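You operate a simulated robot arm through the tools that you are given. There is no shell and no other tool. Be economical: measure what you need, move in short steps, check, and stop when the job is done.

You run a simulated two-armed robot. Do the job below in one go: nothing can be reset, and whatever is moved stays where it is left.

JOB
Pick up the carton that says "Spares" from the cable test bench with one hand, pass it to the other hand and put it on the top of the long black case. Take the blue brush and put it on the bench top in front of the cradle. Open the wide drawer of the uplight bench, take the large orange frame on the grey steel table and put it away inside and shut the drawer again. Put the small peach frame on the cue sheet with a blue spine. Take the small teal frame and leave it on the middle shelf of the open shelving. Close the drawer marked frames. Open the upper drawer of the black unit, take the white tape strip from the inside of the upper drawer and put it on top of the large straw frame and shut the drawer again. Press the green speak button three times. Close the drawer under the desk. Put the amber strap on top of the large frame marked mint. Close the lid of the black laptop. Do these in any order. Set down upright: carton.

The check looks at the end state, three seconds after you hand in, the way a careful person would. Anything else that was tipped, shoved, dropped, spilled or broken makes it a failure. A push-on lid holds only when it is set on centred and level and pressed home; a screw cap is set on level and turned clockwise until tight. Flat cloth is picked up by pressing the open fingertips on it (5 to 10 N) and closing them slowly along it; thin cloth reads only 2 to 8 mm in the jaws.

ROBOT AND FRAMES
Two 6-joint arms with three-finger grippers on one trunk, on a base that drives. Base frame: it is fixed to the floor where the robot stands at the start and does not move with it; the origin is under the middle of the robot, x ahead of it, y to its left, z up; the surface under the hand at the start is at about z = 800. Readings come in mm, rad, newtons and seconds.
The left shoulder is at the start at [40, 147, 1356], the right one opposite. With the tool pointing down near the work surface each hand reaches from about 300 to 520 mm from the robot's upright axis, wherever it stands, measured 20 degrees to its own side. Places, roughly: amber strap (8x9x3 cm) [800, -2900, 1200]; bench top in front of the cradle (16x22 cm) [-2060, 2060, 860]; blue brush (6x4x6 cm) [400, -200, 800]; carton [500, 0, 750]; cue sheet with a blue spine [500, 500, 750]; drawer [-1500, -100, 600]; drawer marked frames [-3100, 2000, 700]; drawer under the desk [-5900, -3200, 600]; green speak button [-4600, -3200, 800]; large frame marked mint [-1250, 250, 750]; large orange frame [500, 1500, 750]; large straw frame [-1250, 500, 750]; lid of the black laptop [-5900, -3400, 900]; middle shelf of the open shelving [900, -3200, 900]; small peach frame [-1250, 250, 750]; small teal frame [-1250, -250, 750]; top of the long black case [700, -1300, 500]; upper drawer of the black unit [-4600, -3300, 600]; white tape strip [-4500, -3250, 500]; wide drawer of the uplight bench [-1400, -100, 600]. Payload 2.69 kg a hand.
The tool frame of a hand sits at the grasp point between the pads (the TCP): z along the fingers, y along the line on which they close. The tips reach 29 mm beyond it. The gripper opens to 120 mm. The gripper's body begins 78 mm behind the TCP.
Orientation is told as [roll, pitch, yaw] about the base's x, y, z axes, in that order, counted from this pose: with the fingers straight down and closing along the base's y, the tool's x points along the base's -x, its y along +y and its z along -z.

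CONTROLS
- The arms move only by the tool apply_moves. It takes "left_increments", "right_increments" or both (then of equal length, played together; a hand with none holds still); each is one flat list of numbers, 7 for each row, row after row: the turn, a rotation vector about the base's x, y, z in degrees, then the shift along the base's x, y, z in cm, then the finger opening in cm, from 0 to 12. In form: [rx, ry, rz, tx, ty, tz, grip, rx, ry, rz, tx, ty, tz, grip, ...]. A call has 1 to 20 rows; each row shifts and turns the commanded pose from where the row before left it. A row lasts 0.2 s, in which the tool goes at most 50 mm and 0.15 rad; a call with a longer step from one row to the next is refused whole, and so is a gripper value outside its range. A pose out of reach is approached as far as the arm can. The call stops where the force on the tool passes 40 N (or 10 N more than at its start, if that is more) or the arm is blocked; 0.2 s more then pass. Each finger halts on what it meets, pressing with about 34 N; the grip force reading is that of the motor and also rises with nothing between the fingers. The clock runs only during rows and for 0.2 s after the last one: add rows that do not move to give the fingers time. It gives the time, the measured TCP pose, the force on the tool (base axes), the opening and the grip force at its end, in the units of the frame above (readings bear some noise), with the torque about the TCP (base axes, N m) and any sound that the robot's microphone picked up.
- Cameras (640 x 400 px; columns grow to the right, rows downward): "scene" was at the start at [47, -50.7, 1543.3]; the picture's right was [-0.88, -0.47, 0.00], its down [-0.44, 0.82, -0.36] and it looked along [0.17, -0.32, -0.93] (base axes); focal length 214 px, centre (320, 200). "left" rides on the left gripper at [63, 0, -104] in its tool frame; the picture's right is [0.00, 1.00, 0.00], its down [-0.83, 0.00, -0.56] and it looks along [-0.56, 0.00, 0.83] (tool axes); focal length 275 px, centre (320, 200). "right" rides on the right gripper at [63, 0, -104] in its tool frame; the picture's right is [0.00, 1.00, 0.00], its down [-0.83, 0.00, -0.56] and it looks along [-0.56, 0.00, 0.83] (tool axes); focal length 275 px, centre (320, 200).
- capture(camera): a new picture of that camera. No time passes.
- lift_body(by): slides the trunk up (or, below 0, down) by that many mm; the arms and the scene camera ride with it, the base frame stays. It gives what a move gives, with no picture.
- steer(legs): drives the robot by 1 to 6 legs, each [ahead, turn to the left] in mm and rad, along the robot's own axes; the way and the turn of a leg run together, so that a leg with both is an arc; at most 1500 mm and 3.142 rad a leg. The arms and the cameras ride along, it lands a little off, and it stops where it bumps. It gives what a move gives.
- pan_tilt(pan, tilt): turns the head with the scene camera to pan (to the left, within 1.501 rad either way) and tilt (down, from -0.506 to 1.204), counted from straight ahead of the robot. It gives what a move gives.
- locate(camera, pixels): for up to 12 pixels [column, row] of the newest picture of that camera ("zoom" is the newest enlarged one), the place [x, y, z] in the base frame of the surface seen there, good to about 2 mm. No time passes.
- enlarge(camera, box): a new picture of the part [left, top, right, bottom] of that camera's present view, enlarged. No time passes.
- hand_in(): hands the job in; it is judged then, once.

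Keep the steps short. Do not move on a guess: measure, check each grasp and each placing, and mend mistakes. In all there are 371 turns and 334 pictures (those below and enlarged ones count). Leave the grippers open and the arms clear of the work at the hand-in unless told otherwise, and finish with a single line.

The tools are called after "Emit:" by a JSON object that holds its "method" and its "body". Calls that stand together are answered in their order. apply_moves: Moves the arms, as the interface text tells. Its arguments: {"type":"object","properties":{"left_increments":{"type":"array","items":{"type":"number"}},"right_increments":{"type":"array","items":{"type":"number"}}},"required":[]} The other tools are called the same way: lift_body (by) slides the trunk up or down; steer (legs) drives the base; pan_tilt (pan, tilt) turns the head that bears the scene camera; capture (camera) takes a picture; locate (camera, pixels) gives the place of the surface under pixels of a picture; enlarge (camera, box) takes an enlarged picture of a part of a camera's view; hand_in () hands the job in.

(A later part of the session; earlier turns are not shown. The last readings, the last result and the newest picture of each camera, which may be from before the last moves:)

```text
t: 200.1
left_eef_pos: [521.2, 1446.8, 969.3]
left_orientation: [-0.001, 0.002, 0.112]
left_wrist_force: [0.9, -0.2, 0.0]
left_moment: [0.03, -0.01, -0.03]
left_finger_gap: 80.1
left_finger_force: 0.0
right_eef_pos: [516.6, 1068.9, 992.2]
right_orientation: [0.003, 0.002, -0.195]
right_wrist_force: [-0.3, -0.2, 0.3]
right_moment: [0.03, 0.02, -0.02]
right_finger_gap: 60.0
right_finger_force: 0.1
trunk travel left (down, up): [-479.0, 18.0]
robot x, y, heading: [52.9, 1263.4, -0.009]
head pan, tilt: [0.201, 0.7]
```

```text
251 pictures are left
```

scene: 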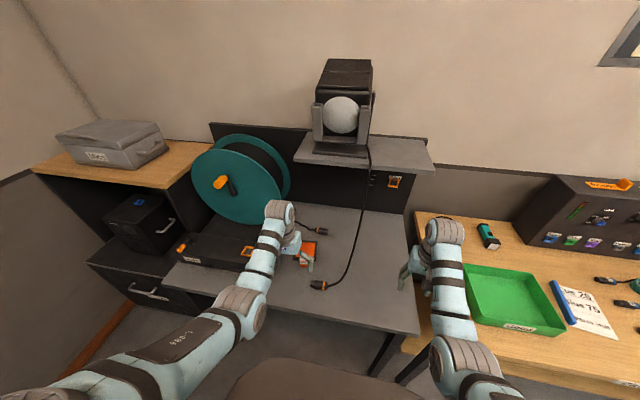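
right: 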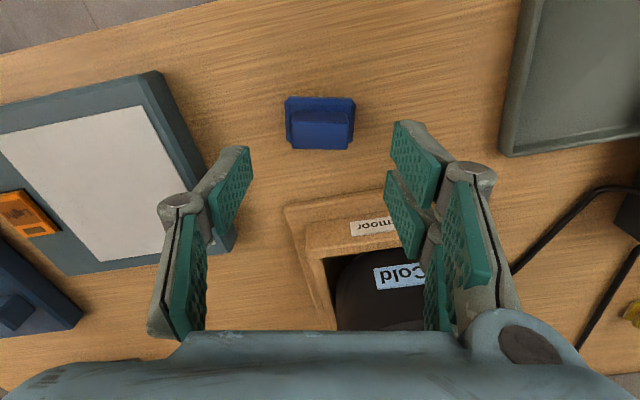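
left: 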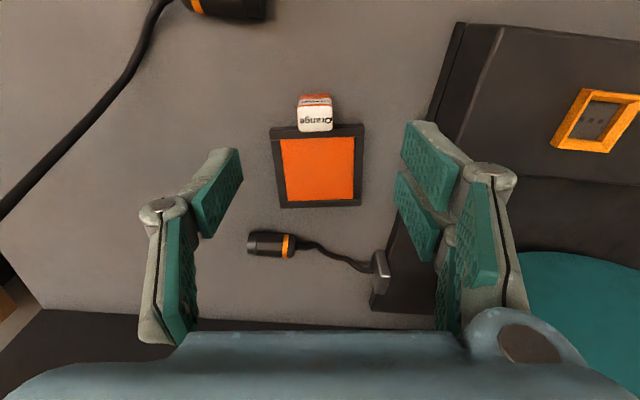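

Emit:
{"method": "lift_body", "body": {"by": -60}}

Emit:
{"method": "apply_moves", "body": {"left_increments": [0, 0, 0, 0.6, -0.1, -2, 8, 0, 0, 0, 0.6, 0, -2, 8, 0, 0, 0, 0, 0, -1.5, 8, 0, 0, 0, 0, 0, 0, 8]}}

Emit:
{"method": "capture", "body": {"camera": "left"}}

Emit:
{"method": "locate", "body": {"camera": "left", "pixels": [[298, 105], [333, 105], [300, 130], [334, 128], [315, 118]]}}

```text
t: 201.1
left_eef_pos: [521.9, 1446.1, 909.0]
left_orientation: [0.001, 0.002, 0.109]
left_wrist_force: [-0.3, 0.1, 0.2]
left_moment: [0.0, 0.04, -0.02]
left_finger_gap: 79.8
left_finger_force: 0.0
right_eef_pos: [517.7, 1069.3, 931.2]
right_orientation: [0.005, 0.001, -0.197]
right_wrist_force: [0.4, -0.1, -0.2]
right_moment: [-0.02, 0.01, 0.02]
right_finger_gap: 59.9
right_finger_force: 0.1
trunk travel left (down, up): [-419.0, 78.0]
robot x, y, heading: [53.1, 1263.8, -0.005]
head pan, tilt: [0.201, 0.7]
```

```text
t: 202.1
left_eef_pos: [534.2, 1444.4, 855.0]
left_orientation: [0.0, 0.002, 0.11]
left_wrist_force: [-0.3, -0.3, 0.2]
left_moment: [-0.03, 0.0, 0.03]
left_finger_gap: 79.9
left_finger_force: 0.1
right_eef_pos: [518.1, 1068.8, 931.8]
right_orientation: [0.002, 0.001, -0.195]
right_wrist_force: [-0.2, 0.4, 0.5]
right_moment: [-0.03, 0.04, 0.0]
right_finger_gap: 59.9
right_finger_force: 0.0
trunk travel left (down, up): [-419.0, 78.0]
robot x, y, heading: [53.6, 1265.6, -0.01]
head pan, tilt: [0.201, 0.7]
```

```text
250 pictures are left
```

left: 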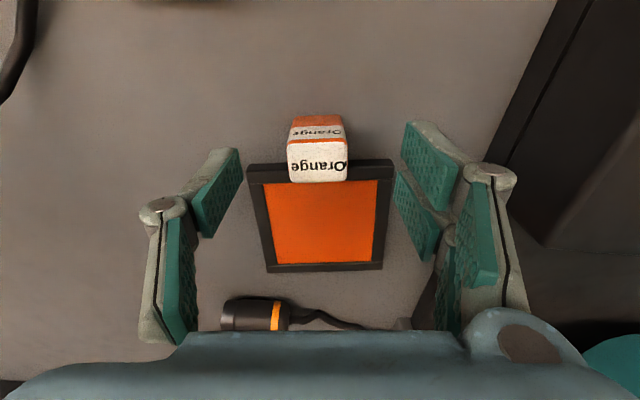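

```text
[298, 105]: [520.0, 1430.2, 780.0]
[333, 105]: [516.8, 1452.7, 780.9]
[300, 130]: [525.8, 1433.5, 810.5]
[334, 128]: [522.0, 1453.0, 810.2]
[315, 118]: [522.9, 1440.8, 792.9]
```

Emit:
{"method": "locate", "body": {"camera": "left", "pixels": [[290, 148], [346, 145], [293, 180], [346, 178], [318, 162]]}}

```text
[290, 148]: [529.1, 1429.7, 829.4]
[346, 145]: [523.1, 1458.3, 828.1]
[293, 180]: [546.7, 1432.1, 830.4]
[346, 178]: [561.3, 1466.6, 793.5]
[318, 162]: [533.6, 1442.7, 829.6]
```

Emit:
{"method": "apply_moves", "body": {"left_increments": [0, 0, 4, 0, 0, -2, 8, 0, 0, 0, 0, 0, -1.3, 8, 0, 0, 0, 0, 0, -0.9, 8, 0, 0, 0, 0, 0, 0, 8, 0, 0, 0, 0, 0, 0, 6, 0, 0, 0, 0, 0, 0, 4, 0, 0, 0, 0, 0, 0, 2, 0, 0, 0, 0, 0, 0, 2, 0, 0, 0, 0, 0, 0, 2]}}

Emit:
{"method": "capture", "body": {"camera": "left"}}

```text
t: 204.1
left_eef_pos: [533.5, 1445.7, 811.9]
left_orientation: [0.001, 0.002, 0.18]
left_wrist_force: [1.5, 0.1, 0.6]
left_moment: [0.02, -0.04, -0.08]
left_finger_gap: 31.6
left_finger_force: 34.2
right_eef_pos: [516.4, 1068.5, 931.7]
right_orientation: [0.004, 0.002, -0.194]
right_wrist_force: [-1.1, 0.3, -0.4]
right_moment: [-0.01, 0.02, -0.01]
right_finger_gap: 59.9
right_finger_force: 0.1
trunk travel left (down, up): [-419.0, 78.0]
robot x, y, heading: [50.3, 1264.6, -0.008]
head pan, tilt: [0.201, 0.7]
```

```text
249 pictures are left
```

left: 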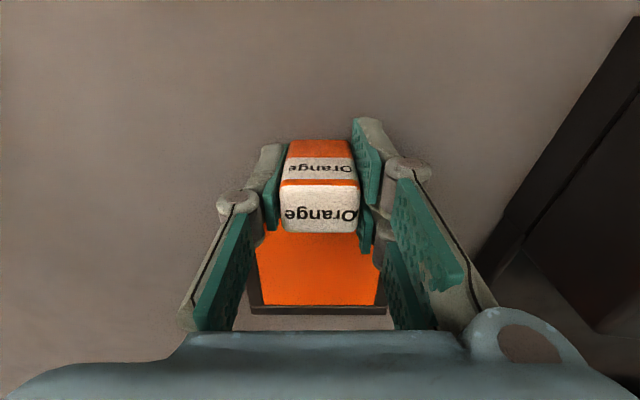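

Held (31.6 mm). Lift with the arm, then the trunk.

Emit:
{"method": "apply_moves", "body": {"left_increments": [0, 0, 0, 0, 0, 1, 2, 0, 0, 0, 0, 0, 2, 2, 0, 0, 0, 0, 0, 3, 2, 0, 0, 0, 0, 0, 3, 2, 0, 0, 0, 0, 0, 0, 2]}}

Emit:
{"method": "lift_body", "body": {"by": 60}}

Emit:
{"method": "capture", "body": {"camera": "left"}}

```text
t: 205.3
left_eef_pos: [532.4, 1444.8, 901.5]
left_orientation: [0.0, 0.0, 0.18]
left_wrist_force: [0.1, 0.5, -1.4]
left_moment: [0.0, 0.1, -0.01]
left_finger_gap: 31.7
left_finger_force: 34.3
right_eef_pos: [517.3, 1069.3, 932.2]
right_orientation: [0.005, 0.002, -0.194]
right_wrist_force: [-0.5, -0.4, 0.8]
right_moment: [0.01, 0.04, 0.01]
right_finger_gap: 59.8
right_finger_force: 0.0
trunk travel left (down, up): [-419.0, 78.0]
robot x, y, heading: [52.4, 1260.1, -0.005]
head pan, tilt: [0.201, 0.7]
```

```text
t: 206.3
left_eef_pos: [533.2, 1443.8, 961.8]
left_orientation: [0.0, 0.001, 0.179]
left_wrist_force: [0.6, -1.0, -1.8]
left_moment: [-0.04, 0.1, 0.02]
left_finger_gap: 31.5
left_finger_force: 33.6
right_eef_pos: [517.5, 1069.0, 991.2]
right_orientation: [0.004, 0.002, -0.196]
right_wrist_force: [-0.1, 0.6, -0.1]
right_moment: [-0.02, -0.01, 0.0]
right_finger_gap: 59.9
right_finger_force: 0.1
trunk travel left (down, up): [-479.0, 18.0]
robot x, y, heading: [54.6, 1263.0, -0.002]
head pan, tilt: [0.201, 0.7]
```

```text
248 pictures are left
```

left: 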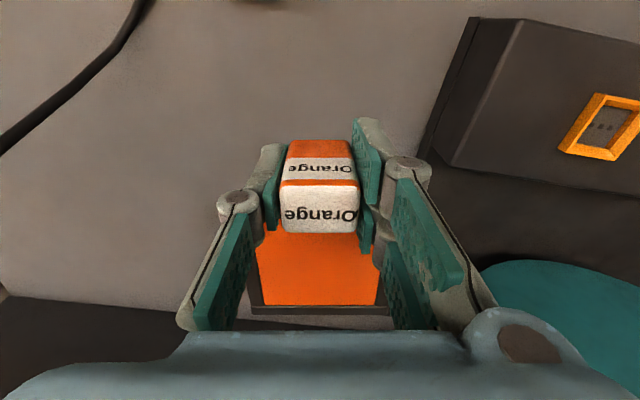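

Held level. Drive to stand in front of the uplight bench.

Emit:
{"method": "steer", "body": {"legs": [[-250, 0], [0, -1.944], [1249, 0], [0, -1.197]]}}

Emit:
{"method": "pan_tilt", "body": {"pan": 0, "tilt": 0.7}}

Emit:
{"method": "capture", "body": {"camera": "scene"}}

```text
t: 221.6
left_eef_pos: [-1111.0, -88.5, 961.2]
left_orientation: [0.001, 0.003, -2.938]
left_wrist_force: [0.1, -0.6, -1.7]
left_moment: [0.01, -0.08, 0.01]
left_finger_gap: 31.4
left_finger_force: 34.0
right_eef_pos: [-1103.2, 286.0, 992.2]
right_orientation: [0.003, 0.001, 2.972]
right_wrist_force: [0.0, -0.2, -0.5]
right_moment: [0.01, 0.0, 0.0]
right_finger_gap: 59.8
right_finger_force: 0.0
trunk travel left (down, up): [-479.0, 18.0]
robot x, y, heading: [-632.7, 106.6, -3.126]
head pan, tilt: [0.201, 0.7]
```

```text
t: 222.3
left_eef_pos: [-1110.8, -89.5, 961.1]
left_orientation: [0.0, 0.001, -2.938]
left_wrist_force: [0.3, -1.4, -1.7]
left_moment: [0.01, -0.11, -0.03]
left_finger_gap: 31.6
left_finger_force: 34.0
right_eef_pos: [-1103.8, 285.6, 993.2]
right_orientation: [0.005, 0.003, 2.971]
right_wrist_force: [-0.3, 0.1, -0.4]
right_moment: [-0.02, -0.04, -0.01]
right_finger_gap: 60.0
right_finger_force: 0.1
trunk travel left (down, up): [-479.0, 18.0]
robot x, y, heading: [-632.4, 106.6, -3.125]
head pan, tilt: [0.0, 0.7]
```

```text
247 pictures are left
```

scene: 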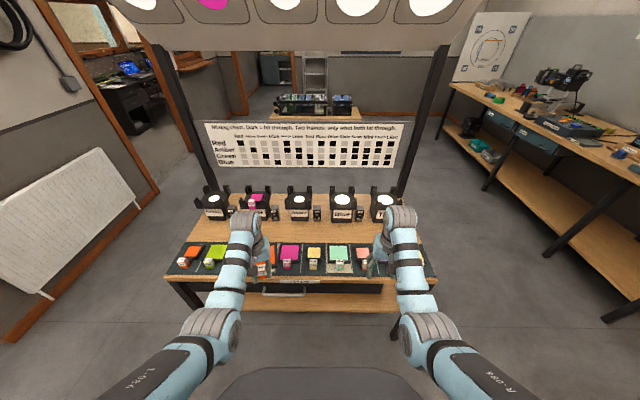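

Emit:
{"method": "enlarge", "body": {"camera": "scene", "box": [170, 220, 450, 320]}}

Emit:
{"method": "locate", "body": {"camera": "scene", "pixels": [[285, 292], [285, 283], [200, 285], [380, 283], [230, 300], [375, 290], [190, 265], [300, 280], [320, 270]]}}

```text
2.29 times, centred on (310, 270) of scene
```

zoom: 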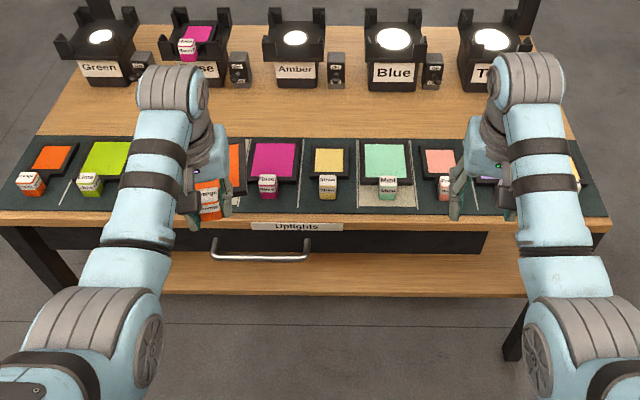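

```text
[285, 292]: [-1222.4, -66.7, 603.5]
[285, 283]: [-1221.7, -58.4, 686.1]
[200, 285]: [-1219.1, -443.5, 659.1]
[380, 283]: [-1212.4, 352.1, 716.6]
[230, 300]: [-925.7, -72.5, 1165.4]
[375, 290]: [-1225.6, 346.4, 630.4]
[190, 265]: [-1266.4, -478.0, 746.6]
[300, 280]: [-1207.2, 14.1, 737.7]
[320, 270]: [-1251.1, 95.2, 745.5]
```

Emit:
{"method": "locate", "body": {"camera": "zoom", "pixels": [[214, 250], [240, 257], [262, 258], [285, 257], [309, 248], [262, 270], [262, 235], [485, 250], [110, 245], [300, 228]]}}

Emit:
{"method": "capture", "body": {"camera": "left"}}

Emit:
{"method": "capture", "body": {"camera": "right"}}

```text
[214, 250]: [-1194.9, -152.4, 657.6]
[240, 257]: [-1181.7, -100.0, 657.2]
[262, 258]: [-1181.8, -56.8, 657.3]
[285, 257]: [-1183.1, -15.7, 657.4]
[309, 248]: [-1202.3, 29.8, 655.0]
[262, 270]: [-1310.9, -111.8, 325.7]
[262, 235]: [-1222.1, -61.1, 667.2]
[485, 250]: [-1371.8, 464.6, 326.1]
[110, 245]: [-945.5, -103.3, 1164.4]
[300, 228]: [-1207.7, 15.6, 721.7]
```

```text
245 pictures are left
```

left: 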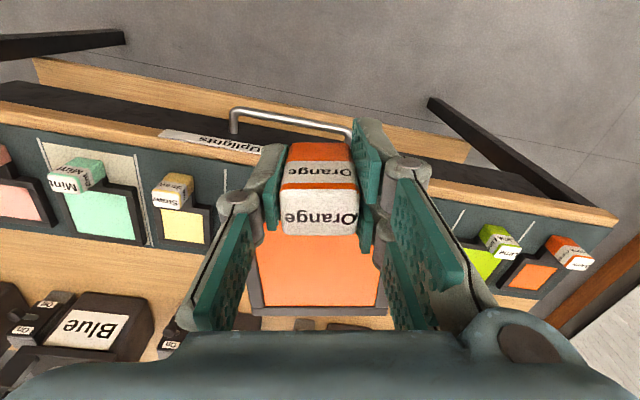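

```text
244 pictures are left
```

right: 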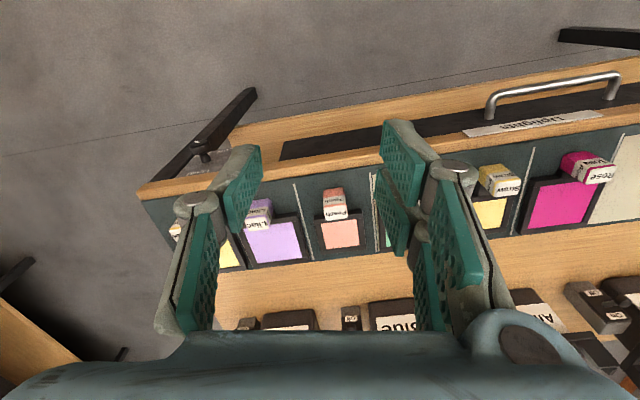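

The wide drawer's U-handle is a bar at x −1182, z 657, y −152…30. I'll grip it horizontally with the right hand. First reposition in front of it.

Emit:
{"method": "steer", "body": {"legs": [[-150, 0], [0, 1.554], [316, 0], [0, -1.571]]}}

Emit:
{"method": "apply_moves", "body": {"left_increments": [0, 0, 7.5, 0, 0, 0, 2, 0, 0, 7.5, 0, 0, 0, 2, 0, 0, 7.5, 0, 0, 0, 2, 0, 0, 7.5, 0, 0, 0, 2, 0, 0, 7.5, 0, 0, 0, 2, 0, 0, 7.5, 0, 0, 0, 2, 0, 0, 7.5, 0, 0, 0, 2, 0, 0, 7.5, 0, 0, 0, 2, 0, 0, 7.5, 0, 0, 0, 2, 0, 0, 7.5, 0, 0, 0, 2, 0, 0, 0, 0, 0, 0, 2, 0, 0, 0, 0, 0, 0, 2, 0, 0, 0, 0, 0, 0, 2], "right_increments": [0, 0, 8, 0, 0, 0, 6, 0, 0, 8, 0, 0, 0, 6, 0, 0, 8, 0, 0, 0, 6, 0, 0, 8, 0, 0, 0, 6, 0, 0, 8, 0, 0, 0, 6, 0, 0, 8, 0, 0, 0, 6, 0, 0, 8, 0, 0, 0, 6, 0, 0, 8, 0, 0, 0, 6, 0, 0, 8, 0, 0, 0, 6, 0, 0, 8, 0, 0, 0, 6, 0, 0, 8, 0, 0, 0, 6, 0, 0, 8, 0, 0, 0, 6, 0, 0, 5, 0, 0, 0, 6]}}

Emit:
{"method": "capture", "body": {"camera": "scene"}}

```text
t: 233.0
left_eef_pos: [-964.5, -399.7, 961.1]
left_orientation: [-0.001, 0.001, -2.95]
left_wrist_force: [-0.5, -0.7, -1.2]
left_moment: [0.01, -0.07, 0.01]
left_finger_gap: 31.6
left_finger_force: 34.1
right_eef_pos: [-952.4, -25.4, 992.3]
right_orientation: [0.004, 0.003, 2.959]
right_wrist_force: [0.1, 0.1, 0.0]
right_moment: [-0.01, 0.0, 0.0]
right_finger_gap: 59.8
right_finger_force: 0.1
trunk travel left (down, up): [-479.0, 18.0]
robot x, y, heading: [-483.9, -207.5, -3.133]
head pan, tilt: [0.0, 0.7]
```

```text
t: 235.8
left_eef_pos: [-964.6, -399.9, 961.0]
left_orientation: [0.002, 0.002, -1.638]
left_wrist_force: [0.4, -0.8, -2.4]
left_moment: [0.08, -0.01, 0.0]
left_finger_gap: 31.3
left_finger_force: 34.0
right_eef_pos: [-955.2, -25.2, 991.8]
right_orientation: [0.003, 0.004, -1.557]
right_wrist_force: [-0.2, -0.3, -0.2]
right_moment: [0.02, 0.03, 0.02]
right_finger_gap: 60.1
right_finger_force: 0.0
trunk travel left (down, up): [-479.0, 18.0]
robot x, y, heading: [-486.2, -210.9, -3.141]
head pan, tilt: [0.0, 0.7]
```

```text
243 pictures are left
```

scene: 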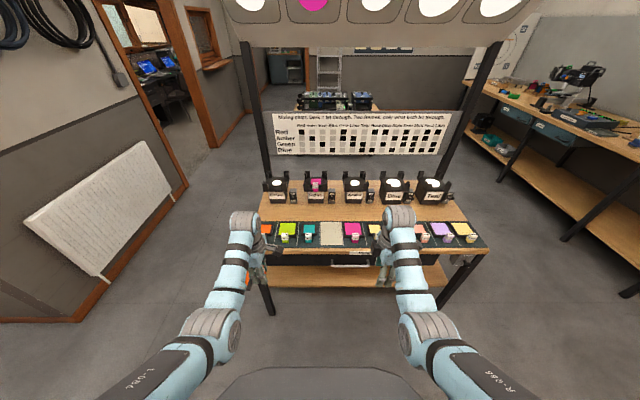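

Emit:
{"method": "apply_moves", "body": {"right_increments": [0, 8.2, 0, -1.5, 0, -1, 6, 0, 8.2, 0, -1.5, 0, -1, 6, 0, 8.2, 0, -1.5, 0, -1, 6, 0, 8.2, 0, -1.5, 0, -1, 6, 0, 8.2, 0, -1.5, 0, -1, 6, 0, 8.2, 0, -1.5, 0, -1, 6, 0, 8.2, 0, -1, 0, -1, 6, 0, 8.2, 0, -1, 0, -1, 6, 0, 8.2, 0, -1, 0, -1, 6, 0, 8.2, 0, -1, 0, 0, 6, 0, 8, 0, 0, 0, 0, 6, 0, 0, 0, 0, 0, 0, 6]}}

Emit:
{"method": "capture", "body": {"camera": "scene"}}

Emit:
{"method": "capture", "body": {"camera": "right"}}

```text
t: 238.4
left_eef_pos: [-963.3, -400.8, 961.3]
left_orientation: [0.0, 0.002, -1.641]
left_wrist_force: [0.5, -0.6, -2.1]
left_moment: [0.1, -0.02, 0.0]
left_finger_gap: 31.5
left_finger_force: 34.3
right_eef_pos: [-1068.8, -29.6, 916.8]
right_orientation: [-1.523, -0.002, -1.536]
right_wrist_force: [0.6, 0.6, 0.8]
right_moment: [0.02, 0.01, 0.02]
right_finger_gap: 60.0
right_finger_force: 0.1
right hand out of reach, approached as far as the arm can: row 9, 10, 11
trunk travel left (down, up): [-479.0, 18.0]
robot x, y, heading: [-486.4, -209.6, -3.139]
head pan, tilt: [0.0, 0.7]
```

```text
242 pictures are left
```

scene: 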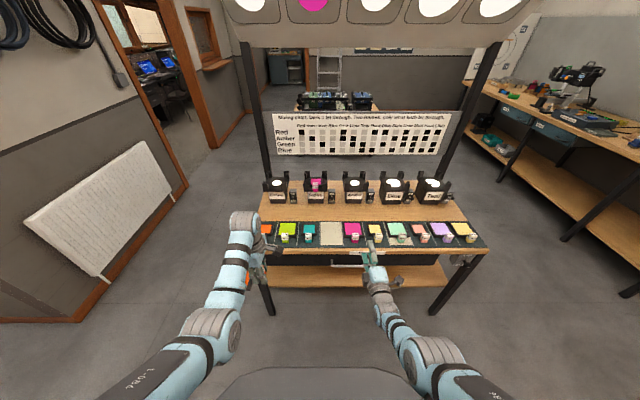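

```text
241 pictures are left
```

right: 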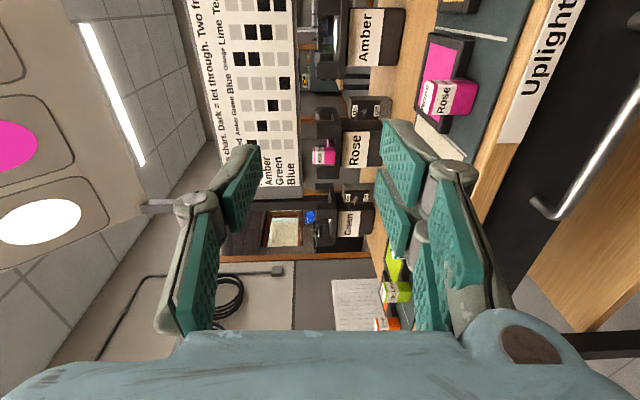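

Horizontal pose works. Lower trunk 260 mm and centre on the handle (y −60).

Emit:
{"method": "lift_body", "body": {"by": -260}}

Emit:
{"method": "apply_moves", "body": {"right_increments": [0, 0, 0, 0, -2, 0, 6, 0, 2, 0, 0, -1.5, 0, 6, 0, 0, 0, 0, 0, 0, 6]}}

Emit:
{"method": "capture", "body": {"camera": "right"}}

Emit:
{"method": "capture", "body": {"camera": "scene"}}

```text
t: 241.1
left_eef_pos: [-965.8, -399.9, 701.0]
left_orientation: [0.003, 0.0, -1.641]
left_wrist_force: [-0.3, -0.2, -0.5]
left_moment: [0.11, -0.01, -0.05]
left_finger_gap: 31.3
left_finger_force: 33.9
right_eef_pos: [-1069.3, -31.1, 656.5]
right_orientation: [-1.52, 0.0, -1.535]
right_wrist_force: [0.0, -0.1, 0.2]
right_moment: [0.01, 0.0, 0.0]
right_finger_gap: 60.1
right_finger_force: 0.2
trunk travel left (down, up): [-219.0, 278.0]
robot x, y, heading: [-486.1, -212.3, -3.137]
head pan, tilt: [0.0, 0.7]
```

```text
t: 241.9
left_eef_pos: [-965.1, -399.2, 702.5]
left_orientation: [0.001, 0.003, -1.641]
left_wrist_force: [0.5, 0.0, -1.8]
left_moment: [0.1, -0.04, -0.01]
left_finger_gap: 31.5
left_finger_force: 34.0
right_eef_pos: [-1065.4, -63.7, 662.4]
right_orientation: [-1.556, 0.003, -1.532]
right_wrist_force: [-0.5, -0.4, 0.0]
right_moment: [0.0, -0.02, -0.05]
right_finger_gap: 59.8
right_finger_force: 0.0
right hand out of reach, approached as far as the arm can: row 2
trunk travel left (down, up): [-219.0, 278.0]
robot x, y, heading: [-485.2, -209.1, -3.137]
head pan, tilt: [0.0, 0.7]
```

```text
240 pictures are left
```

right: 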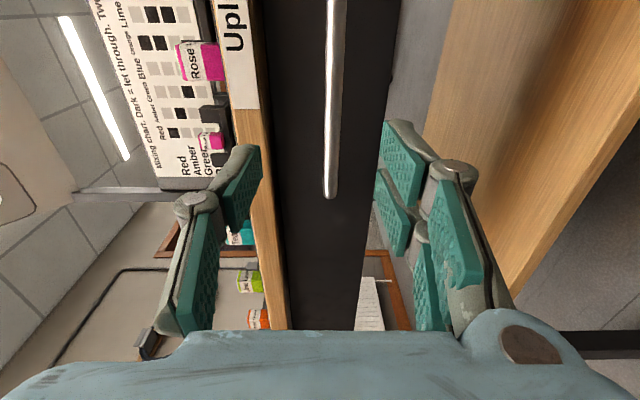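

```text
239 pictures are left
```

scene: 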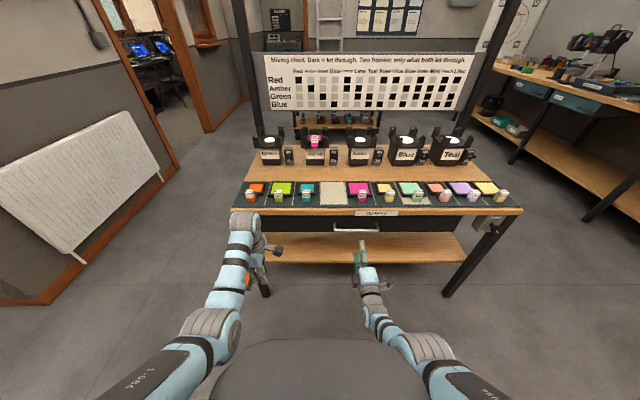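

Bar sits between the fingers. Drive 112 mm forward.

Emit:
{"method": "steer", "body": {"legs": [[100, 0]]}}

Emit:
{"method": "capture", "body": {"camera": "right"}}

Emit:
{"method": "locate", "body": {"camera": "right", "pixels": [[332, 150], [332, 100], [332, 200]]}}

```text
t: 243.0
left_eef_pos: [-1066.1, -399.7, 700.5]
left_orientation: [0.002, 0.002, -1.641]
left_wrist_force: [0.4, 0.3, -1.1]
left_moment: [0.1, 0.0, 0.0]
left_finger_gap: 31.5
left_finger_force: 33.8
right_eef_pos: [-1164.8, -63.6, 662.6]
right_orientation: [-1.555, 0.002, -1.538]
right_wrist_force: [-0.5, -0.2, -0.4]
right_moment: [-0.04, 0.03, -0.02]
right_finger_gap: 59.8
right_finger_force: 0.1
trunk travel left (down, up): [-219.0, 278.0]
robot x, y, heading: [-584.0, -213.6, -3.139]
head pan, tilt: [0.0, 0.7]
```

```text
238 pictures are left
```

right: 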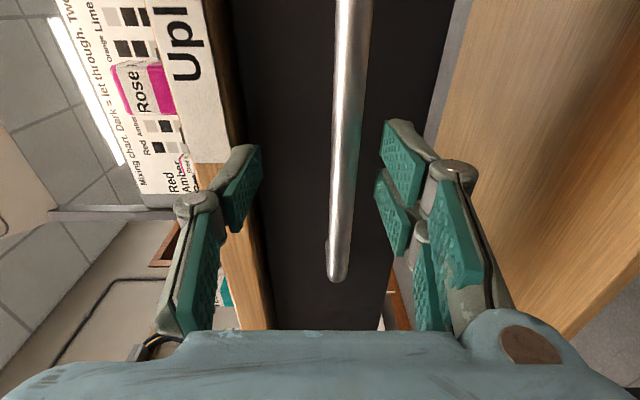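

```text
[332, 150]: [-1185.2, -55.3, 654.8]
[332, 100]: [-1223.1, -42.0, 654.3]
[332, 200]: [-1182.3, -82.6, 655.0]
```

Emit:
{"method": "lift_body", "body": {"by": -9}}

Emit:
{"method": "steer", "body": {"legs": [[14, 0]]}}

Emit:
{"method": "apply_moves", "body": {"right_increments": [0, 0, 0, 0, 0, 0, 4, 0, 0, 0, 0, 0, 0, 2, 0, 0, 0, 0, 0, 0, 1, 0, 0, 0, 0, 0, 0, 0.5, 0, 0, 0, 0, 0, 0, 0.5]}}

Emit:
{"method": "capture", "body": {"camera": "right"}}

```text
t: 243.6
left_eef_pos: [-1064.0, -400.0, 691.7]
left_orientation: [0.002, 0.002, -1.642]
left_wrist_force: [0.3, 0.4, -0.5]
left_moment: [0.09, 0.0, 0.02]
left_finger_gap: 31.3
left_finger_force: 33.8
right_eef_pos: [-1165.5, -64.2, 652.4]
right_orientation: [-1.553, 0.003, -1.535]
right_wrist_force: [0.2, -0.6, 0.0]
right_moment: [-0.03, 0.05, -0.01]
right_finger_gap: 59.8
right_finger_force: 0.0
trunk travel left (down, up): [-210.0, 287.0]
robot x, y, heading: [-583.1, -210.7, -3.134]
head pan, tilt: [0.0, 0.7]
```

```text
t: 244.4
left_eef_pos: [-1078.9, -401.3, 693.5]
left_orientation: [-0.001, 0.001, -1.64]
left_wrist_force: [0.1, -0.2, -0.6]
left_moment: [0.08, 0.0, 0.0]
left_finger_gap: 31.4
left_finger_force: 33.8
right_eef_pos: [-1178.4, -64.3, 656.3]
right_orientation: [-1.557, 0.001, -1.536]
right_wrist_force: [0.4, 0.4, 0.2]
right_moment: [-0.01, -0.01, -0.02]
right_finger_gap: 60.2
right_finger_force: 0.1
trunk travel left (down, up): [-210.0, 287.0]
robot x, y, heading: [-602.7, -208.8, -3.139]
head pan, tilt: [0.0, 0.7]
```

```text
t: 245.6
left_eef_pos: [-1080.0, -400.1, 690.7]
left_orientation: [0.004, 0.004, -1.64]
left_wrist_force: [0.8, 0.0, -1.4]
left_moment: [0.06, -0.01, 0.0]
left_finger_gap: 31.3
left_finger_force: 33.6
right_eef_pos: [-1178.8, -63.8, 650.2]
right_orientation: [-1.55, 0.0, -1.534]
right_wrist_force: [5.9, -2.8, -15.4]
right_moment: [-0.1, -0.19, 0.09]
right_finger_gap: 15.1
right_finger_force: 7.5
trunk travel left (down, up): [-210.0, 287.0]
robot x, y, heading: [-599.7, -211.9, -3.132]
head pan, tilt: [0.0, 0.7]
```

```text
237 pictures are left
```

right: 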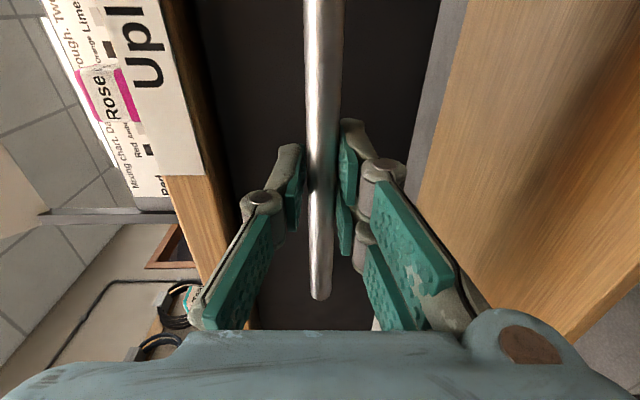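

Close fully and hold, then pull by driving back.

Emit:
{"method": "apply_moves", "body": {"right_increments": [0, 0, 0, 0, 0, 0, 0, 0, 0, 0, 0, 0, 0, 0, 0, 0, 0, 0, 0, 0, 0]}}

Emit:
{"method": "steer", "body": {"legs": [[-120, 0]]}}

Emit:
{"method": "capture", "body": {"camera": "scene"}}

```text
t: 246.4
left_eef_pos: [-1080.6, -398.9, 691.4]
left_orientation: [0.004, 0.002, -1.64]
left_wrist_force: [0.1, -0.7, -1.3]
left_moment: [0.07, 0.0, 0.02]
left_finger_gap: 31.4
left_finger_force: 33.6
right_eef_pos: [-1179.2, -63.4, 650.4]
right_orientation: [-1.549, 0.0, -1.533]
right_wrist_force: [6.5, -4.3, -25.7]
right_moment: [-0.05, -0.23, -0.11]
right_finger_gap: 13.0
right_finger_force: 39.7
trunk travel left (down, up): [-210.0, 287.0]
robot x, y, heading: [-599.8, -211.2, -3.137]
head pan, tilt: [0.0, 0.7]
```

```text
t: 247.6
left_eef_pos: [-961.1, -399.4, 690.7]
left_orientation: [0.006, 0.001, -1.64]
left_wrist_force: [0.8, 0.1, -1.5]
left_moment: [0.13, -0.01, -0.04]
left_finger_gap: 31.2
left_finger_force: 33.8
right_eef_pos: [-1060.1, -61.8, 650.5]
right_orientation: [-1.547, 0.0, -1.535]
right_wrist_force: [-1.1, -3.0, -28.1]
right_moment: [-0.01, -0.09, 0.0]
right_finger_gap: 12.9
right_finger_force: 39.7
trunk travel left (down, up): [-210.0, 287.0]
robot x, y, heading: [-477.0, -209.9, -3.136]
head pan, tilt: [0.0, 0.7]
```

```text
236 pictures are left
```

scene: 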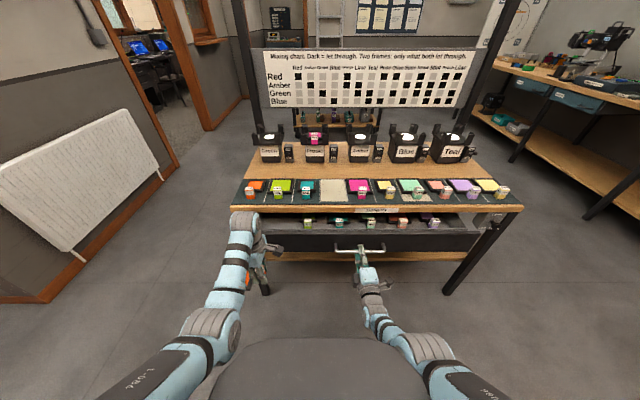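

Drawer is coming out, with frames inside. Pull on.

Emit:
{"method": "steer", "body": {"legs": [[-110, 0]]}}

Emit:
{"method": "capture", "body": {"camera": "scene"}}

Emit:
{"method": "enlarge", "body": {"camera": "scene", "box": [230, 170, 530, 300]}}

```text
t: 248.8
left_eef_pos: [-848.3, -399.3, 691.7]
left_orientation: [0.004, 0.001, -1.641]
left_wrist_force: [1.1, 1.3, -1.1]
left_moment: [0.07, 0.03, -0.02]
left_finger_gap: 31.8
left_finger_force: 33.3
right_eef_pos: [-947.1, -61.8, 650.3]
right_orientation: [-1.545, -0.002, -1.533]
right_wrist_force: [-0.6, 2.4, -20.7]
right_moment: [0.01, -0.02, -0.24]
right_finger_gap: 12.8
right_finger_force: 39.9
trunk travel left (down, up): [-210.0, 287.0]
robot x, y, heading: [-367.3, -212.4, -3.134]
head pan, tilt: [0.0, 0.7]
```

```text
235 pictures are left
```

scene: 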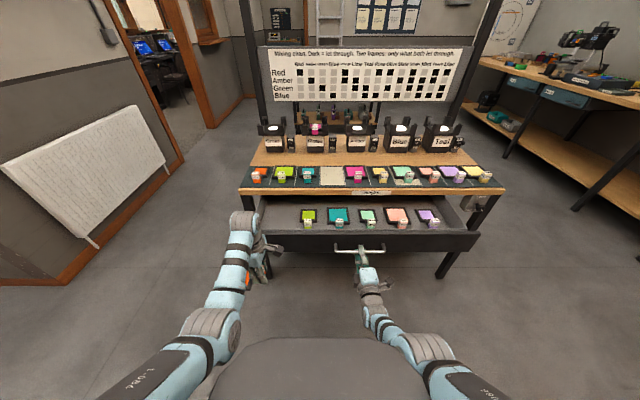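

```text
2.13 times, centred on (380, 235) of scene
```

zoom: 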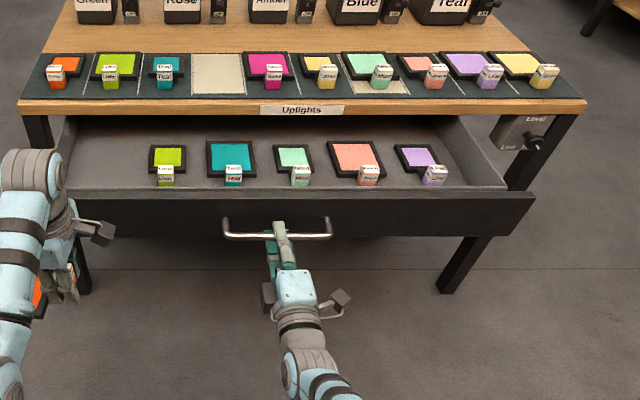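

Emit:
{"method": "locate", "body": {"camera": "zoom", "pixels": [[80, 185], [145, 185], [60, 195], [100, 170], [100, 130], [150, 150], [165, 165], [300, 120], [300, 195], [450, 130], [465, 175], [490, 180]]}}

```text
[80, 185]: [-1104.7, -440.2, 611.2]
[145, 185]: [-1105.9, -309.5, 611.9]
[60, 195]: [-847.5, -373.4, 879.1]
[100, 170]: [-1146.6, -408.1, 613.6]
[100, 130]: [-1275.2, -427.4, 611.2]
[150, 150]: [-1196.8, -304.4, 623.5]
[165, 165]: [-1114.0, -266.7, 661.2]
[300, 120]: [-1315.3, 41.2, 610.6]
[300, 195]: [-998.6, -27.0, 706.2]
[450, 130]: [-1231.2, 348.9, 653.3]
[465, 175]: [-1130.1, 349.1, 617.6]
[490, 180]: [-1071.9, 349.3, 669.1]
```

Drawer is open ~230 mm; free floor at y −450…−310 (z 611). Release the handle, back off, rise, and turn the right hand down again.

Emit:
{"method": "apply_moves", "body": {"right_increments": [0, 0, 0, 0, 0, 0, 2, 0, 0, 0, 0, 0, 0, 4, 0, 0, 0, 0, 0, 0, 6, 0, 0, 0, 0, 0, 0, 6]}}

Emit:
{"method": "steer", "body": {"legs": [[-100, 0]]}}

Emit:
{"method": "lift_body", "body": {"by": 269}}

Emit:
{"method": "apply_moves", "body": {"right_increments": [0, -8, 0, 0, 0, 1, 6, 0, -8.2, 0, 1, 0, 1, 6, 0, -8.2, 0, 1, 0, 1, 6, 0, -8.2, 0, 1, 0, 1, 6, 0, -8.2, 0, 1, 0, 1, 6, 0, -8.2, 0, 1, 0, 1, 6, 0, -8.2, 0, 1.5, 0, 1, 6, 0, -8.2, 0, 1.5, 0, 1, 6, 0, -8.2, 0, 1.5, 0, 0, 6, 0, -8.2, 0, 1.5, 0, 0, 6, 0, -7, 0, 1, 0, 0, 6, 0, 0, 0, 0, 0, 0, 6], "left_increments": [0, 0, -7.5, 0, 0, 0, 2, 0, 0, -7.5, 0, 0, 0, 2, 0, 0, -7.5, 0, 0, 0, 2, 0, 0, -7.5, 0, 0, 0, 2, 0, 0, -7.5, 0, 0, 0, 2, 0, 0, -7.5, 0, 0, 0, 2, 0, 0, -7.5, 0, 0, 0, 2, 0, 0, -7.5, 0, 0, 0, 2, 0, 0, -7.5, 0, 0, 0, 2, 0, 0, -7.5, 0, 0, 0, 2, 0, 0, -7.5, 0, 0, 0, 2, 0, 0, -3.5, 0, 0, 0, 2]}}

Emit:
{"method": "capture", "body": {"camera": "scene"}}

```text
t: 249.8
left_eef_pos: [-848.2, -400.1, 692.0]
left_orientation: [0.003, 0.001, -1.641]
left_wrist_force: [0.2, 0.5, -1.8]
left_moment: [0.08, -0.02, 0.01]
left_finger_gap: 31.5
left_finger_force: 33.3
right_eef_pos: [-947.3, -62.0, 652.1]
right_orientation: [-1.551, 0.001, -1.534]
right_wrist_force: [-0.4, -0.2, 0.1]
right_moment: [0.04, -0.02, 0.02]
right_finger_gap: 59.8
right_finger_force: 0.0
trunk travel left (down, up): [-210.0, 287.0]
robot x, y, heading: [-364.7, -208.2, -3.14]
head pan, tilt: [0.0, 0.7]
```

```text
t: 251.0
left_eef_pos: [-745.8, -398.4, 691.9]
left_orientation: [0.002, 0.002, -1.641]
left_wrist_force: [-0.4, -0.1, -1.3]
left_moment: [0.1, 0.01, 0.01]
left_finger_gap: 31.5
left_finger_force: 33.9
right_eef_pos: [-844.4, -61.4, 651.5]
right_orientation: [-1.549, 0.003, -1.537]
right_wrist_force: [0.3, 0.0, -0.3]
right_moment: [0.02, 0.01, 0.0]
right_finger_gap: 60.0
right_finger_force: 0.1
trunk travel left (down, up): [-210.0, 287.0]
robot x, y, heading: [-266.5, -206.5, -3.138]
head pan, tilt: [0.0, 0.7]
```

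```text
t: 253.7
left_eef_pos: [-745.8, -399.0, 961.0]
left_orientation: [0.002, 0.002, -1.64]
left_wrist_force: [0.3, 0.1, -1.6]
left_moment: [0.05, 0.0, 0.01]
left_finger_gap: 31.6
left_finger_force: 33.8
right_eef_pos: [-844.5, -61.9, 920.8]
right_orientation: [-1.55, 0.003, -1.536]
right_wrist_force: [0.3, 0.9, -0.4]
right_moment: [-0.01, 0.0, 0.05]
right_finger_gap: 59.8
right_finger_force: 0.3
trunk travel left (down, up): [-479.0, 18.0]
robot x, y, heading: [-267.4, -210.5, -3.136]
head pan, tilt: [0.0, 0.7]
```

```text
t: 256.3
left_eef_pos: [-746.0, -398.5, 961.1]
left_orientation: [-0.001, 0.002, 3.14]
left_wrist_force: [-1.0, 0.2, -2.0]
left_moment: [0.01, -0.12, 0.0]
left_finger_gap: 31.8
left_finger_force: 33.9
right_eef_pos: [-729.8, -66.8, 997.5]
right_orientation: [-0.061, -0.058, -1.566]
right_wrist_force: [0.6, 0.1, 0.3]
right_moment: [0.0, -0.03, -0.01]
right_finger_gap: 60.1
right_finger_force: 0.0
right hand out of reach, approached as far as the arm can: row 2
trunk travel left (down, up): [-479.0, 18.0]
robot x, y, heading: [-266.7, -208.3, -3.135]
head pan, tilt: [0.0, 0.7]
```

```text
233 pictures are left
```

scene: 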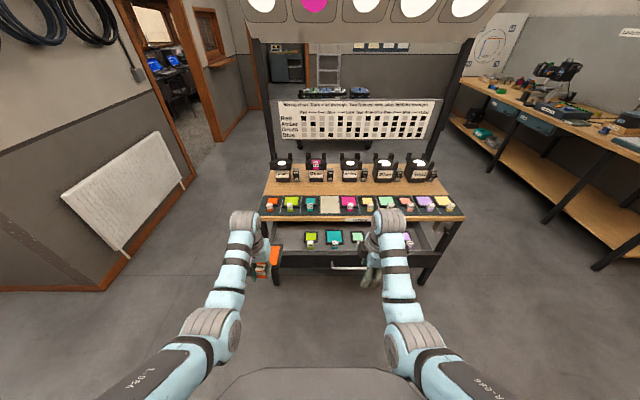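

Left hand now yaw 0. Drive forward 322 mm, shift y by +15 mm.

Emit:
{"method": "steer", "body": {"legs": [[322, -0.006]]}}

Emit:
{"method": "apply_moves", "body": {"left_increments": [0, 0, 0, 0, 1.5, -2, 2, 0, 0, 0, 0, 0, -2, 2, 0, 0, 0, 0, 0, -2, 2, 0, 0, 0, 0, 0, 0, 2]}}

Emit:
{"method": "capture", "body": {"camera": "left"}}

Emit:
{"method": "capture", "body": {"camera": "scene"}}

```text
t: 258.4
left_eef_pos: [-1065.1, -393.8, 962.4]
left_orientation: [0.0, 0.0, 3.131]
left_wrist_force: [0.2, -0.1, -1.2]
left_moment: [0.01, -0.05, 0.01]
left_finger_gap: 31.6
left_finger_force: 34.0
right_eef_pos: [-1045.8, -63.2, 996.7]
right_orientation: [-0.065, -0.062, -1.574]
right_wrist_force: [-0.5, -0.2, -0.4]
right_moment: [0.01, 0.0, 0.03]
right_finger_gap: 60.0
right_finger_force: 0.0
trunk travel left (down, up): [-479.0, 18.0]
robot x, y, heading: [-585.8, -204.6, 3.133]
head pan, tilt: [0.0, 0.7]
```

```text
t: 259.4
left_eef_pos: [-1067.7, -380.1, 900.0]
left_orientation: [-0.001, 0.002, 3.131]
left_wrist_force: [0.2, 0.1, -1.7]
left_moment: [0.03, -0.07, 0.07]
left_finger_gap: 31.4
left_finger_force: 33.3
right_eef_pos: [-1048.5, -63.0, 996.6]
right_orientation: [-0.061, -0.06, -1.573]
right_wrist_force: [-0.3, -0.1, -0.5]
right_moment: [-0.01, -0.02, -0.01]
right_finger_gap: 60.0
right_finger_force: 0.1
trunk travel left (down, up): [-479.0, 18.0]
robot x, y, heading: [-586.2, -209.7, 3.138]
head pan, tilt: [0.0, 0.7]
```

```text
232 pictures are left
```

left: 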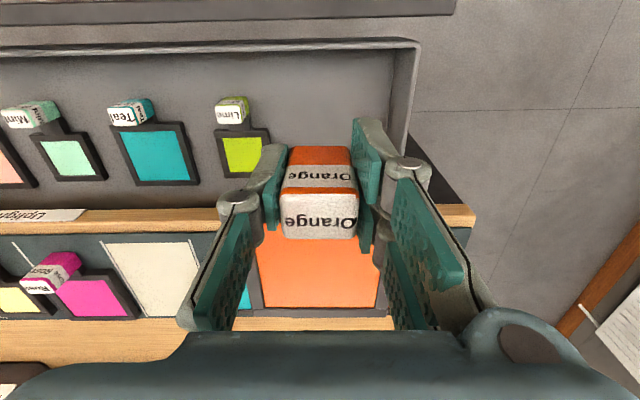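

```text
231 pictures are left
```

scene: 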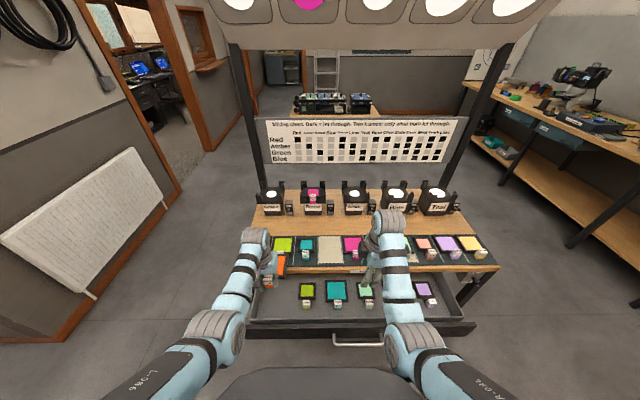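

Emit:
{"method": "locate", "body": {"camera": "left", "pixels": [[390, 110], [402, 90], [408, 140], [226, 170], [245, 110], [300, 60], [300, 45], [440, 215]]}}

```text
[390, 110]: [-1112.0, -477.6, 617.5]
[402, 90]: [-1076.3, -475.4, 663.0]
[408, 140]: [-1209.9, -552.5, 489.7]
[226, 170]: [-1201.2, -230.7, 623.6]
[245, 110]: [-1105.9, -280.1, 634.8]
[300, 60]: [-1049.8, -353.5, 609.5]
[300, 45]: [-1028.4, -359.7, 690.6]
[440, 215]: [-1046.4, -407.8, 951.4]
```

Emit:
{"method": "apply_moves", "body": {"left_increments": [0, 0, 0, -1.2, -1, 0, 2, 0, 0, 0, 0, 0, 0, 2]}}

Emit:
{"method": "lift_body", "body": {"by": -165}}

Emit:
{"method": "apply_moves", "body": {"left_increments": [0, 0, 0, 0, 0, -2, 2, 0, 0, 0, 0, 0, -2, 2, 0, 0, 0, 0, 0, -2, 2, 0, 0, 0, 0, 0, 0, 2]}}

Emit:
{"method": "capture", "body": {"camera": "left"}}

```text
t: 260.1
left_eef_pos: [-1079.5, -390.0, 900.9]
left_orientation: [-0.001, 0.003, 3.132]
left_wrist_force: [-0.6, -0.1, -1.2]
left_moment: [0.0, -0.11, -0.01]
left_finger_gap: 31.5
left_finger_force: 34.1
right_eef_pos: [-1049.0, -62.7, 997.3]
right_orientation: [-0.062, -0.061, -1.573]
right_wrist_force: [0.2, 0.9, -0.3]
right_moment: [0.01, 0.03, 0.01]
right_finger_gap: 60.2
right_finger_force: 0.0
trunk travel left (down, up): [-479.0, 18.0]
robot x, y, heading: [-586.0, -208.4, 3.139]
head pan, tilt: [0.0, 0.7]
```

```text
t: 261.9
left_eef_pos: [-1079.0, -389.4, 735.0]
left_orientation: [-0.001, 0.001, 3.131]
left_wrist_force: [-0.4, 0.2, -1.4]
left_moment: [-0.02, -0.08, 0.03]
left_finger_gap: 31.6
left_finger_force: 34.0
right_eef_pos: [-1049.2, -63.1, 831.4]
right_orientation: [-0.065, -0.062, -1.572]
right_wrist_force: [-0.6, 0.4, -1.1]
right_moment: [-0.01, 0.0, 0.0]
right_finger_gap: 60.1
right_finger_force: 0.1
trunk travel left (down, up): [-314.0, 183.0]
robot x, y, heading: [-587.4, -210.1, 3.136]
head pan, tilt: [0.0, 0.7]
```

```text
t: 262.9
left_eef_pos: [-1075.4, -392.1, 677.0]
left_orientation: [0.001, 0.002, 3.134]
left_wrist_force: [-0.4, 0.2, -2.4]
left_moment: [0.03, -0.09, 0.03]
left_finger_gap: 31.5
left_finger_force: 33.8
left hand out of reach, approached as far as the arm can: row 3
right_eef_pos: [-1047.8, -63.4, 832.2]
right_orientation: [-0.061, -0.063, -1.574]
right_wrist_force: [-0.4, -0.4, 0.0]
right_moment: [0.01, 0.0, -0.03]
right_finger_gap: 59.9
right_finger_force: 0.0
trunk travel left (down, up): [-314.0, 183.0]
robot x, y, heading: [-586.4, -211.3, 3.137]
head pan, tilt: [0.0, 0.7]
```

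```text
230 pictures are left
```

left: 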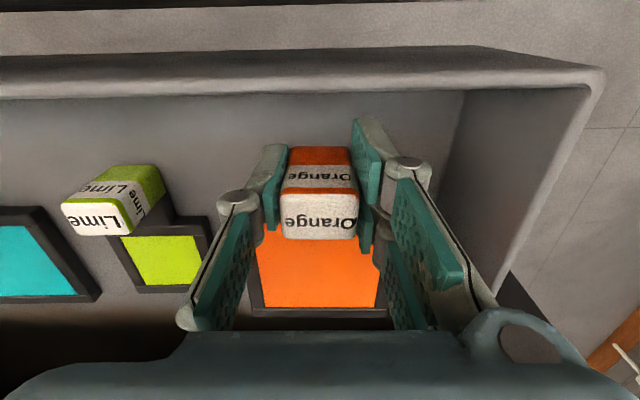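

Emit:
{"method": "lift_body", "body": {"by": -28}}

Emit:
{"method": "lift_body", "body": {"by": -4}}

```text
t: 263.7
left_eef_pos: [-1075.3, -391.9, 649.4]
left_orientation: [0.0, 0.002, 3.131]
left_wrist_force: [0.3, -0.2, -1.4]
left_moment: [0.03, -0.07, 0.02]
left_finger_gap: 31.5
left_finger_force: 34.5
right_eef_pos: [-1048.4, -63.7, 802.8]
right_orientation: [-0.062, -0.061, -1.575]
right_wrist_force: [0.0, 0.8, -0.6]
right_moment: [0.0, 0.0, 0.03]
right_finger_gap: 60.0
right_finger_force: 0.0
trunk travel left (down, up): [-286.0, 211.0]
robot x, y, heading: [-586.6, -206.8, 3.142]
head pan, tilt: [0.0, 0.7]
```

```text
t: 264.2
left_eef_pos: [-1074.9, -391.3, 646.7]
left_orientation: [0.0, 0.003, 3.133]
left_wrist_force: [-0.8, -0.9, -2.3]
left_moment: [0.0, -0.09, -0.01]
left_finger_gap: 31.5
left_finger_force: 34.1
right_eef_pos: [-1049.5, -63.1, 797.4]
right_orientation: [-0.063, -0.061, -1.573]
right_wrist_force: [-0.6, 0.0, 0.1]
right_moment: [0.01, -0.02, 0.06]
right_finger_gap: 60.0
right_finger_force: 0.0
trunk travel left (down, up): [-282.0, 215.0]
robot x, y, heading: [-586.4, -209.7, 3.136]
head pan, tilt: [0.0, 0.7]
```

Emit:
{"method": "lift_body", "body": {"by": -3}}

```text
t: 264.7
left_eef_pos: [-1075.8, -391.3, 643.1]
left_orientation: [-0.001, -0.001, 3.13]
left_wrist_force: [-1.3, 0.4, 2.1]
left_moment: [0.19, 0.39, 0.04]
left_finger_gap: 31.6
left_finger_force: 33.7
right_eef_pos: [-1048.3, -63.0, 795.8]
right_orientation: [-0.063, -0.062, -1.574]
right_wrist_force: [0.2, -0.3, -0.3]
right_moment: [-0.02, 0.0, 0.01]
right_finger_gap: 60.1
right_finger_force: 0.0
trunk travel left (down, up): [-279.0, 218.0]
robot x, y, heading: [-590.8, -210.0, 3.137]
head pan, tilt: [0.0, 0.7]
```

Contact. Open and lift out.

Emit:
{"method": "apply_moves", "body": {"left_increments": [0, 0, 0, 0, 0, 0, 4, 0, 0, 0, 0, 0, 0, 5, 0, 0, 0, 0, 0, 0, 5.5, 0, 0, 0, 0, 0, 0, 5.5]}}

Emit:
{"method": "lift_body", "body": {"by": 218}}

Emit:
{"method": "capture", "body": {"camera": "left"}}

```text
t: 265.7
left_eef_pos: [-1075.1, -391.3, 642.8]
left_orientation: [0.0, 0.002, 3.13]
left_wrist_force: [-0.1, -0.6, 0.5]
left_moment: [-0.01, 0.01, -0.02]
left_finger_gap: 55.2
left_finger_force: 0.1
right_eef_pos: [-1048.4, -62.7, 796.4]
right_orientation: [-0.063, -0.063, -1.575]
right_wrist_force: [0.3, 0.5, 0.5]
right_moment: [-0.01, -0.01, -0.02]
right_finger_gap: 59.7
right_finger_force: 0.1
trunk travel left (down, up): [-279.0, 218.0]
robot x, y, heading: [-583.4, -208.1, 3.138]
head pan, tilt: [0.0, 0.7]
```

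```text
t: 268.0
left_eef_pos: [-1074.2, -391.7, 860.0]
left_orientation: [0.001, 0.002, 3.131]
left_wrist_force: [0.1, 0.1, 0.7]
left_moment: [-0.01, 0.0, -0.03]
left_finger_gap: 55.0
left_finger_force: 0.1
right_eef_pos: [-1047.6, -63.1, 1014.1]
right_orientation: [-0.062, -0.062, -1.574]
right_wrist_force: [0.3, -0.2, -0.2]
right_moment: [0.01, -0.03, 0.02]
right_finger_gap: 59.7
right_finger_force: 0.0
trunk travel left (down, up): [-497.0, 0.0]
robot x, y, heading: [-588.6, -211.6, 3.136]
head pan, tilt: [0.0, 0.7]
```

```text
229 pictures are left
```

left: 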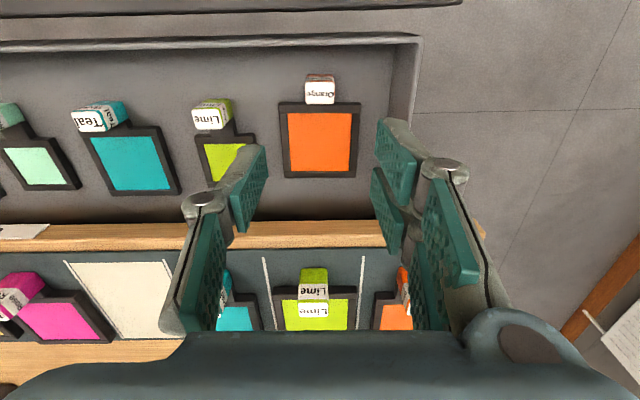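

Orange frame lies flat beside Lime. Now prepare to push the drawer shut: back off, right hand to yaw 0 closed, left hand up and back.

Emit:
{"method": "steer", "body": {"legs": [[-250, 0]]}}

Emit:
{"method": "apply_moves", "body": {"right_increments": [0, 3.5, -8.1, 0, 0, -0.5, 4, 3.5, 0, -8.1, 0, 0, -0.5, 2, 0, 0, -8.1, 0, 0, -0.5, 0, 0, 0, -8.1, 0, 0, -0.5, 0, 0, 0, -8.1, -0.5, 0, 0, 0, 0, 0, -8.1, -0.5, 0, 0, 0, 0, 0, -8.1, -0.5, 0, 0, 0, 0, 0, -8.1, -0.5, 0, 0, 0, 0, 0, -8.1, -0.5, 0, 0, 0, 0, 0, -8.1, -0.5, 0, 0, 0, 0, 0, -8.1, 0, 0, 0, 0, 0, 0, 0, 0, 0, 0, 0], "left_increments": [0, 0, 0, 0, 0, 2, 12, 0, 0, 0, 0, 0, 2, 12, 0, 0, 0, 0, 0, 2, 12, 0, 0, 0, 0, 0, 2, 12, 0, 0, 0, 0.8, 0, 2, 12, 0, 0, 0, 0.8, 0, 0, 12, 0, 0, 0, 0.8, 0, 0, 12, 0, 0, 0, 0.8, 0, 0, 12, 0, 0, 0, 0, 0, 0, 12, 0, 0, 0, 0, 0, 0, 12, 0, 0, 0, 0, 0, 0, 12, 0, 0, 0, 0, 0, 0, 12]}}

```text
t: 269.9
left_eef_pos: [-828.7, -393.7, 858.2]
left_orientation: [0.0, 0.005, 3.135]
left_wrist_force: [-0.5, 0.4, 0.1]
left_moment: [0.01, -0.04, -0.01]
left_finger_gap: 55.1
left_finger_force: 0.0
right_eef_pos: [-802.9, -65.6, 1012.0]
right_orientation: [-0.06, -0.061, -1.571]
right_wrist_force: [-0.3, -0.2, -0.6]
right_moment: [0.02, -0.04, 0.04]
right_finger_gap: 59.9
right_finger_force: 0.1
trunk travel left (down, up): [-497.0, 0.0]
robot x, y, heading: [-338.8, -211.9, 3.141]
head pan, tilt: [0.0, 0.7]
```

```text
refused: row 1 steps farther than a row can; nothing moved
```

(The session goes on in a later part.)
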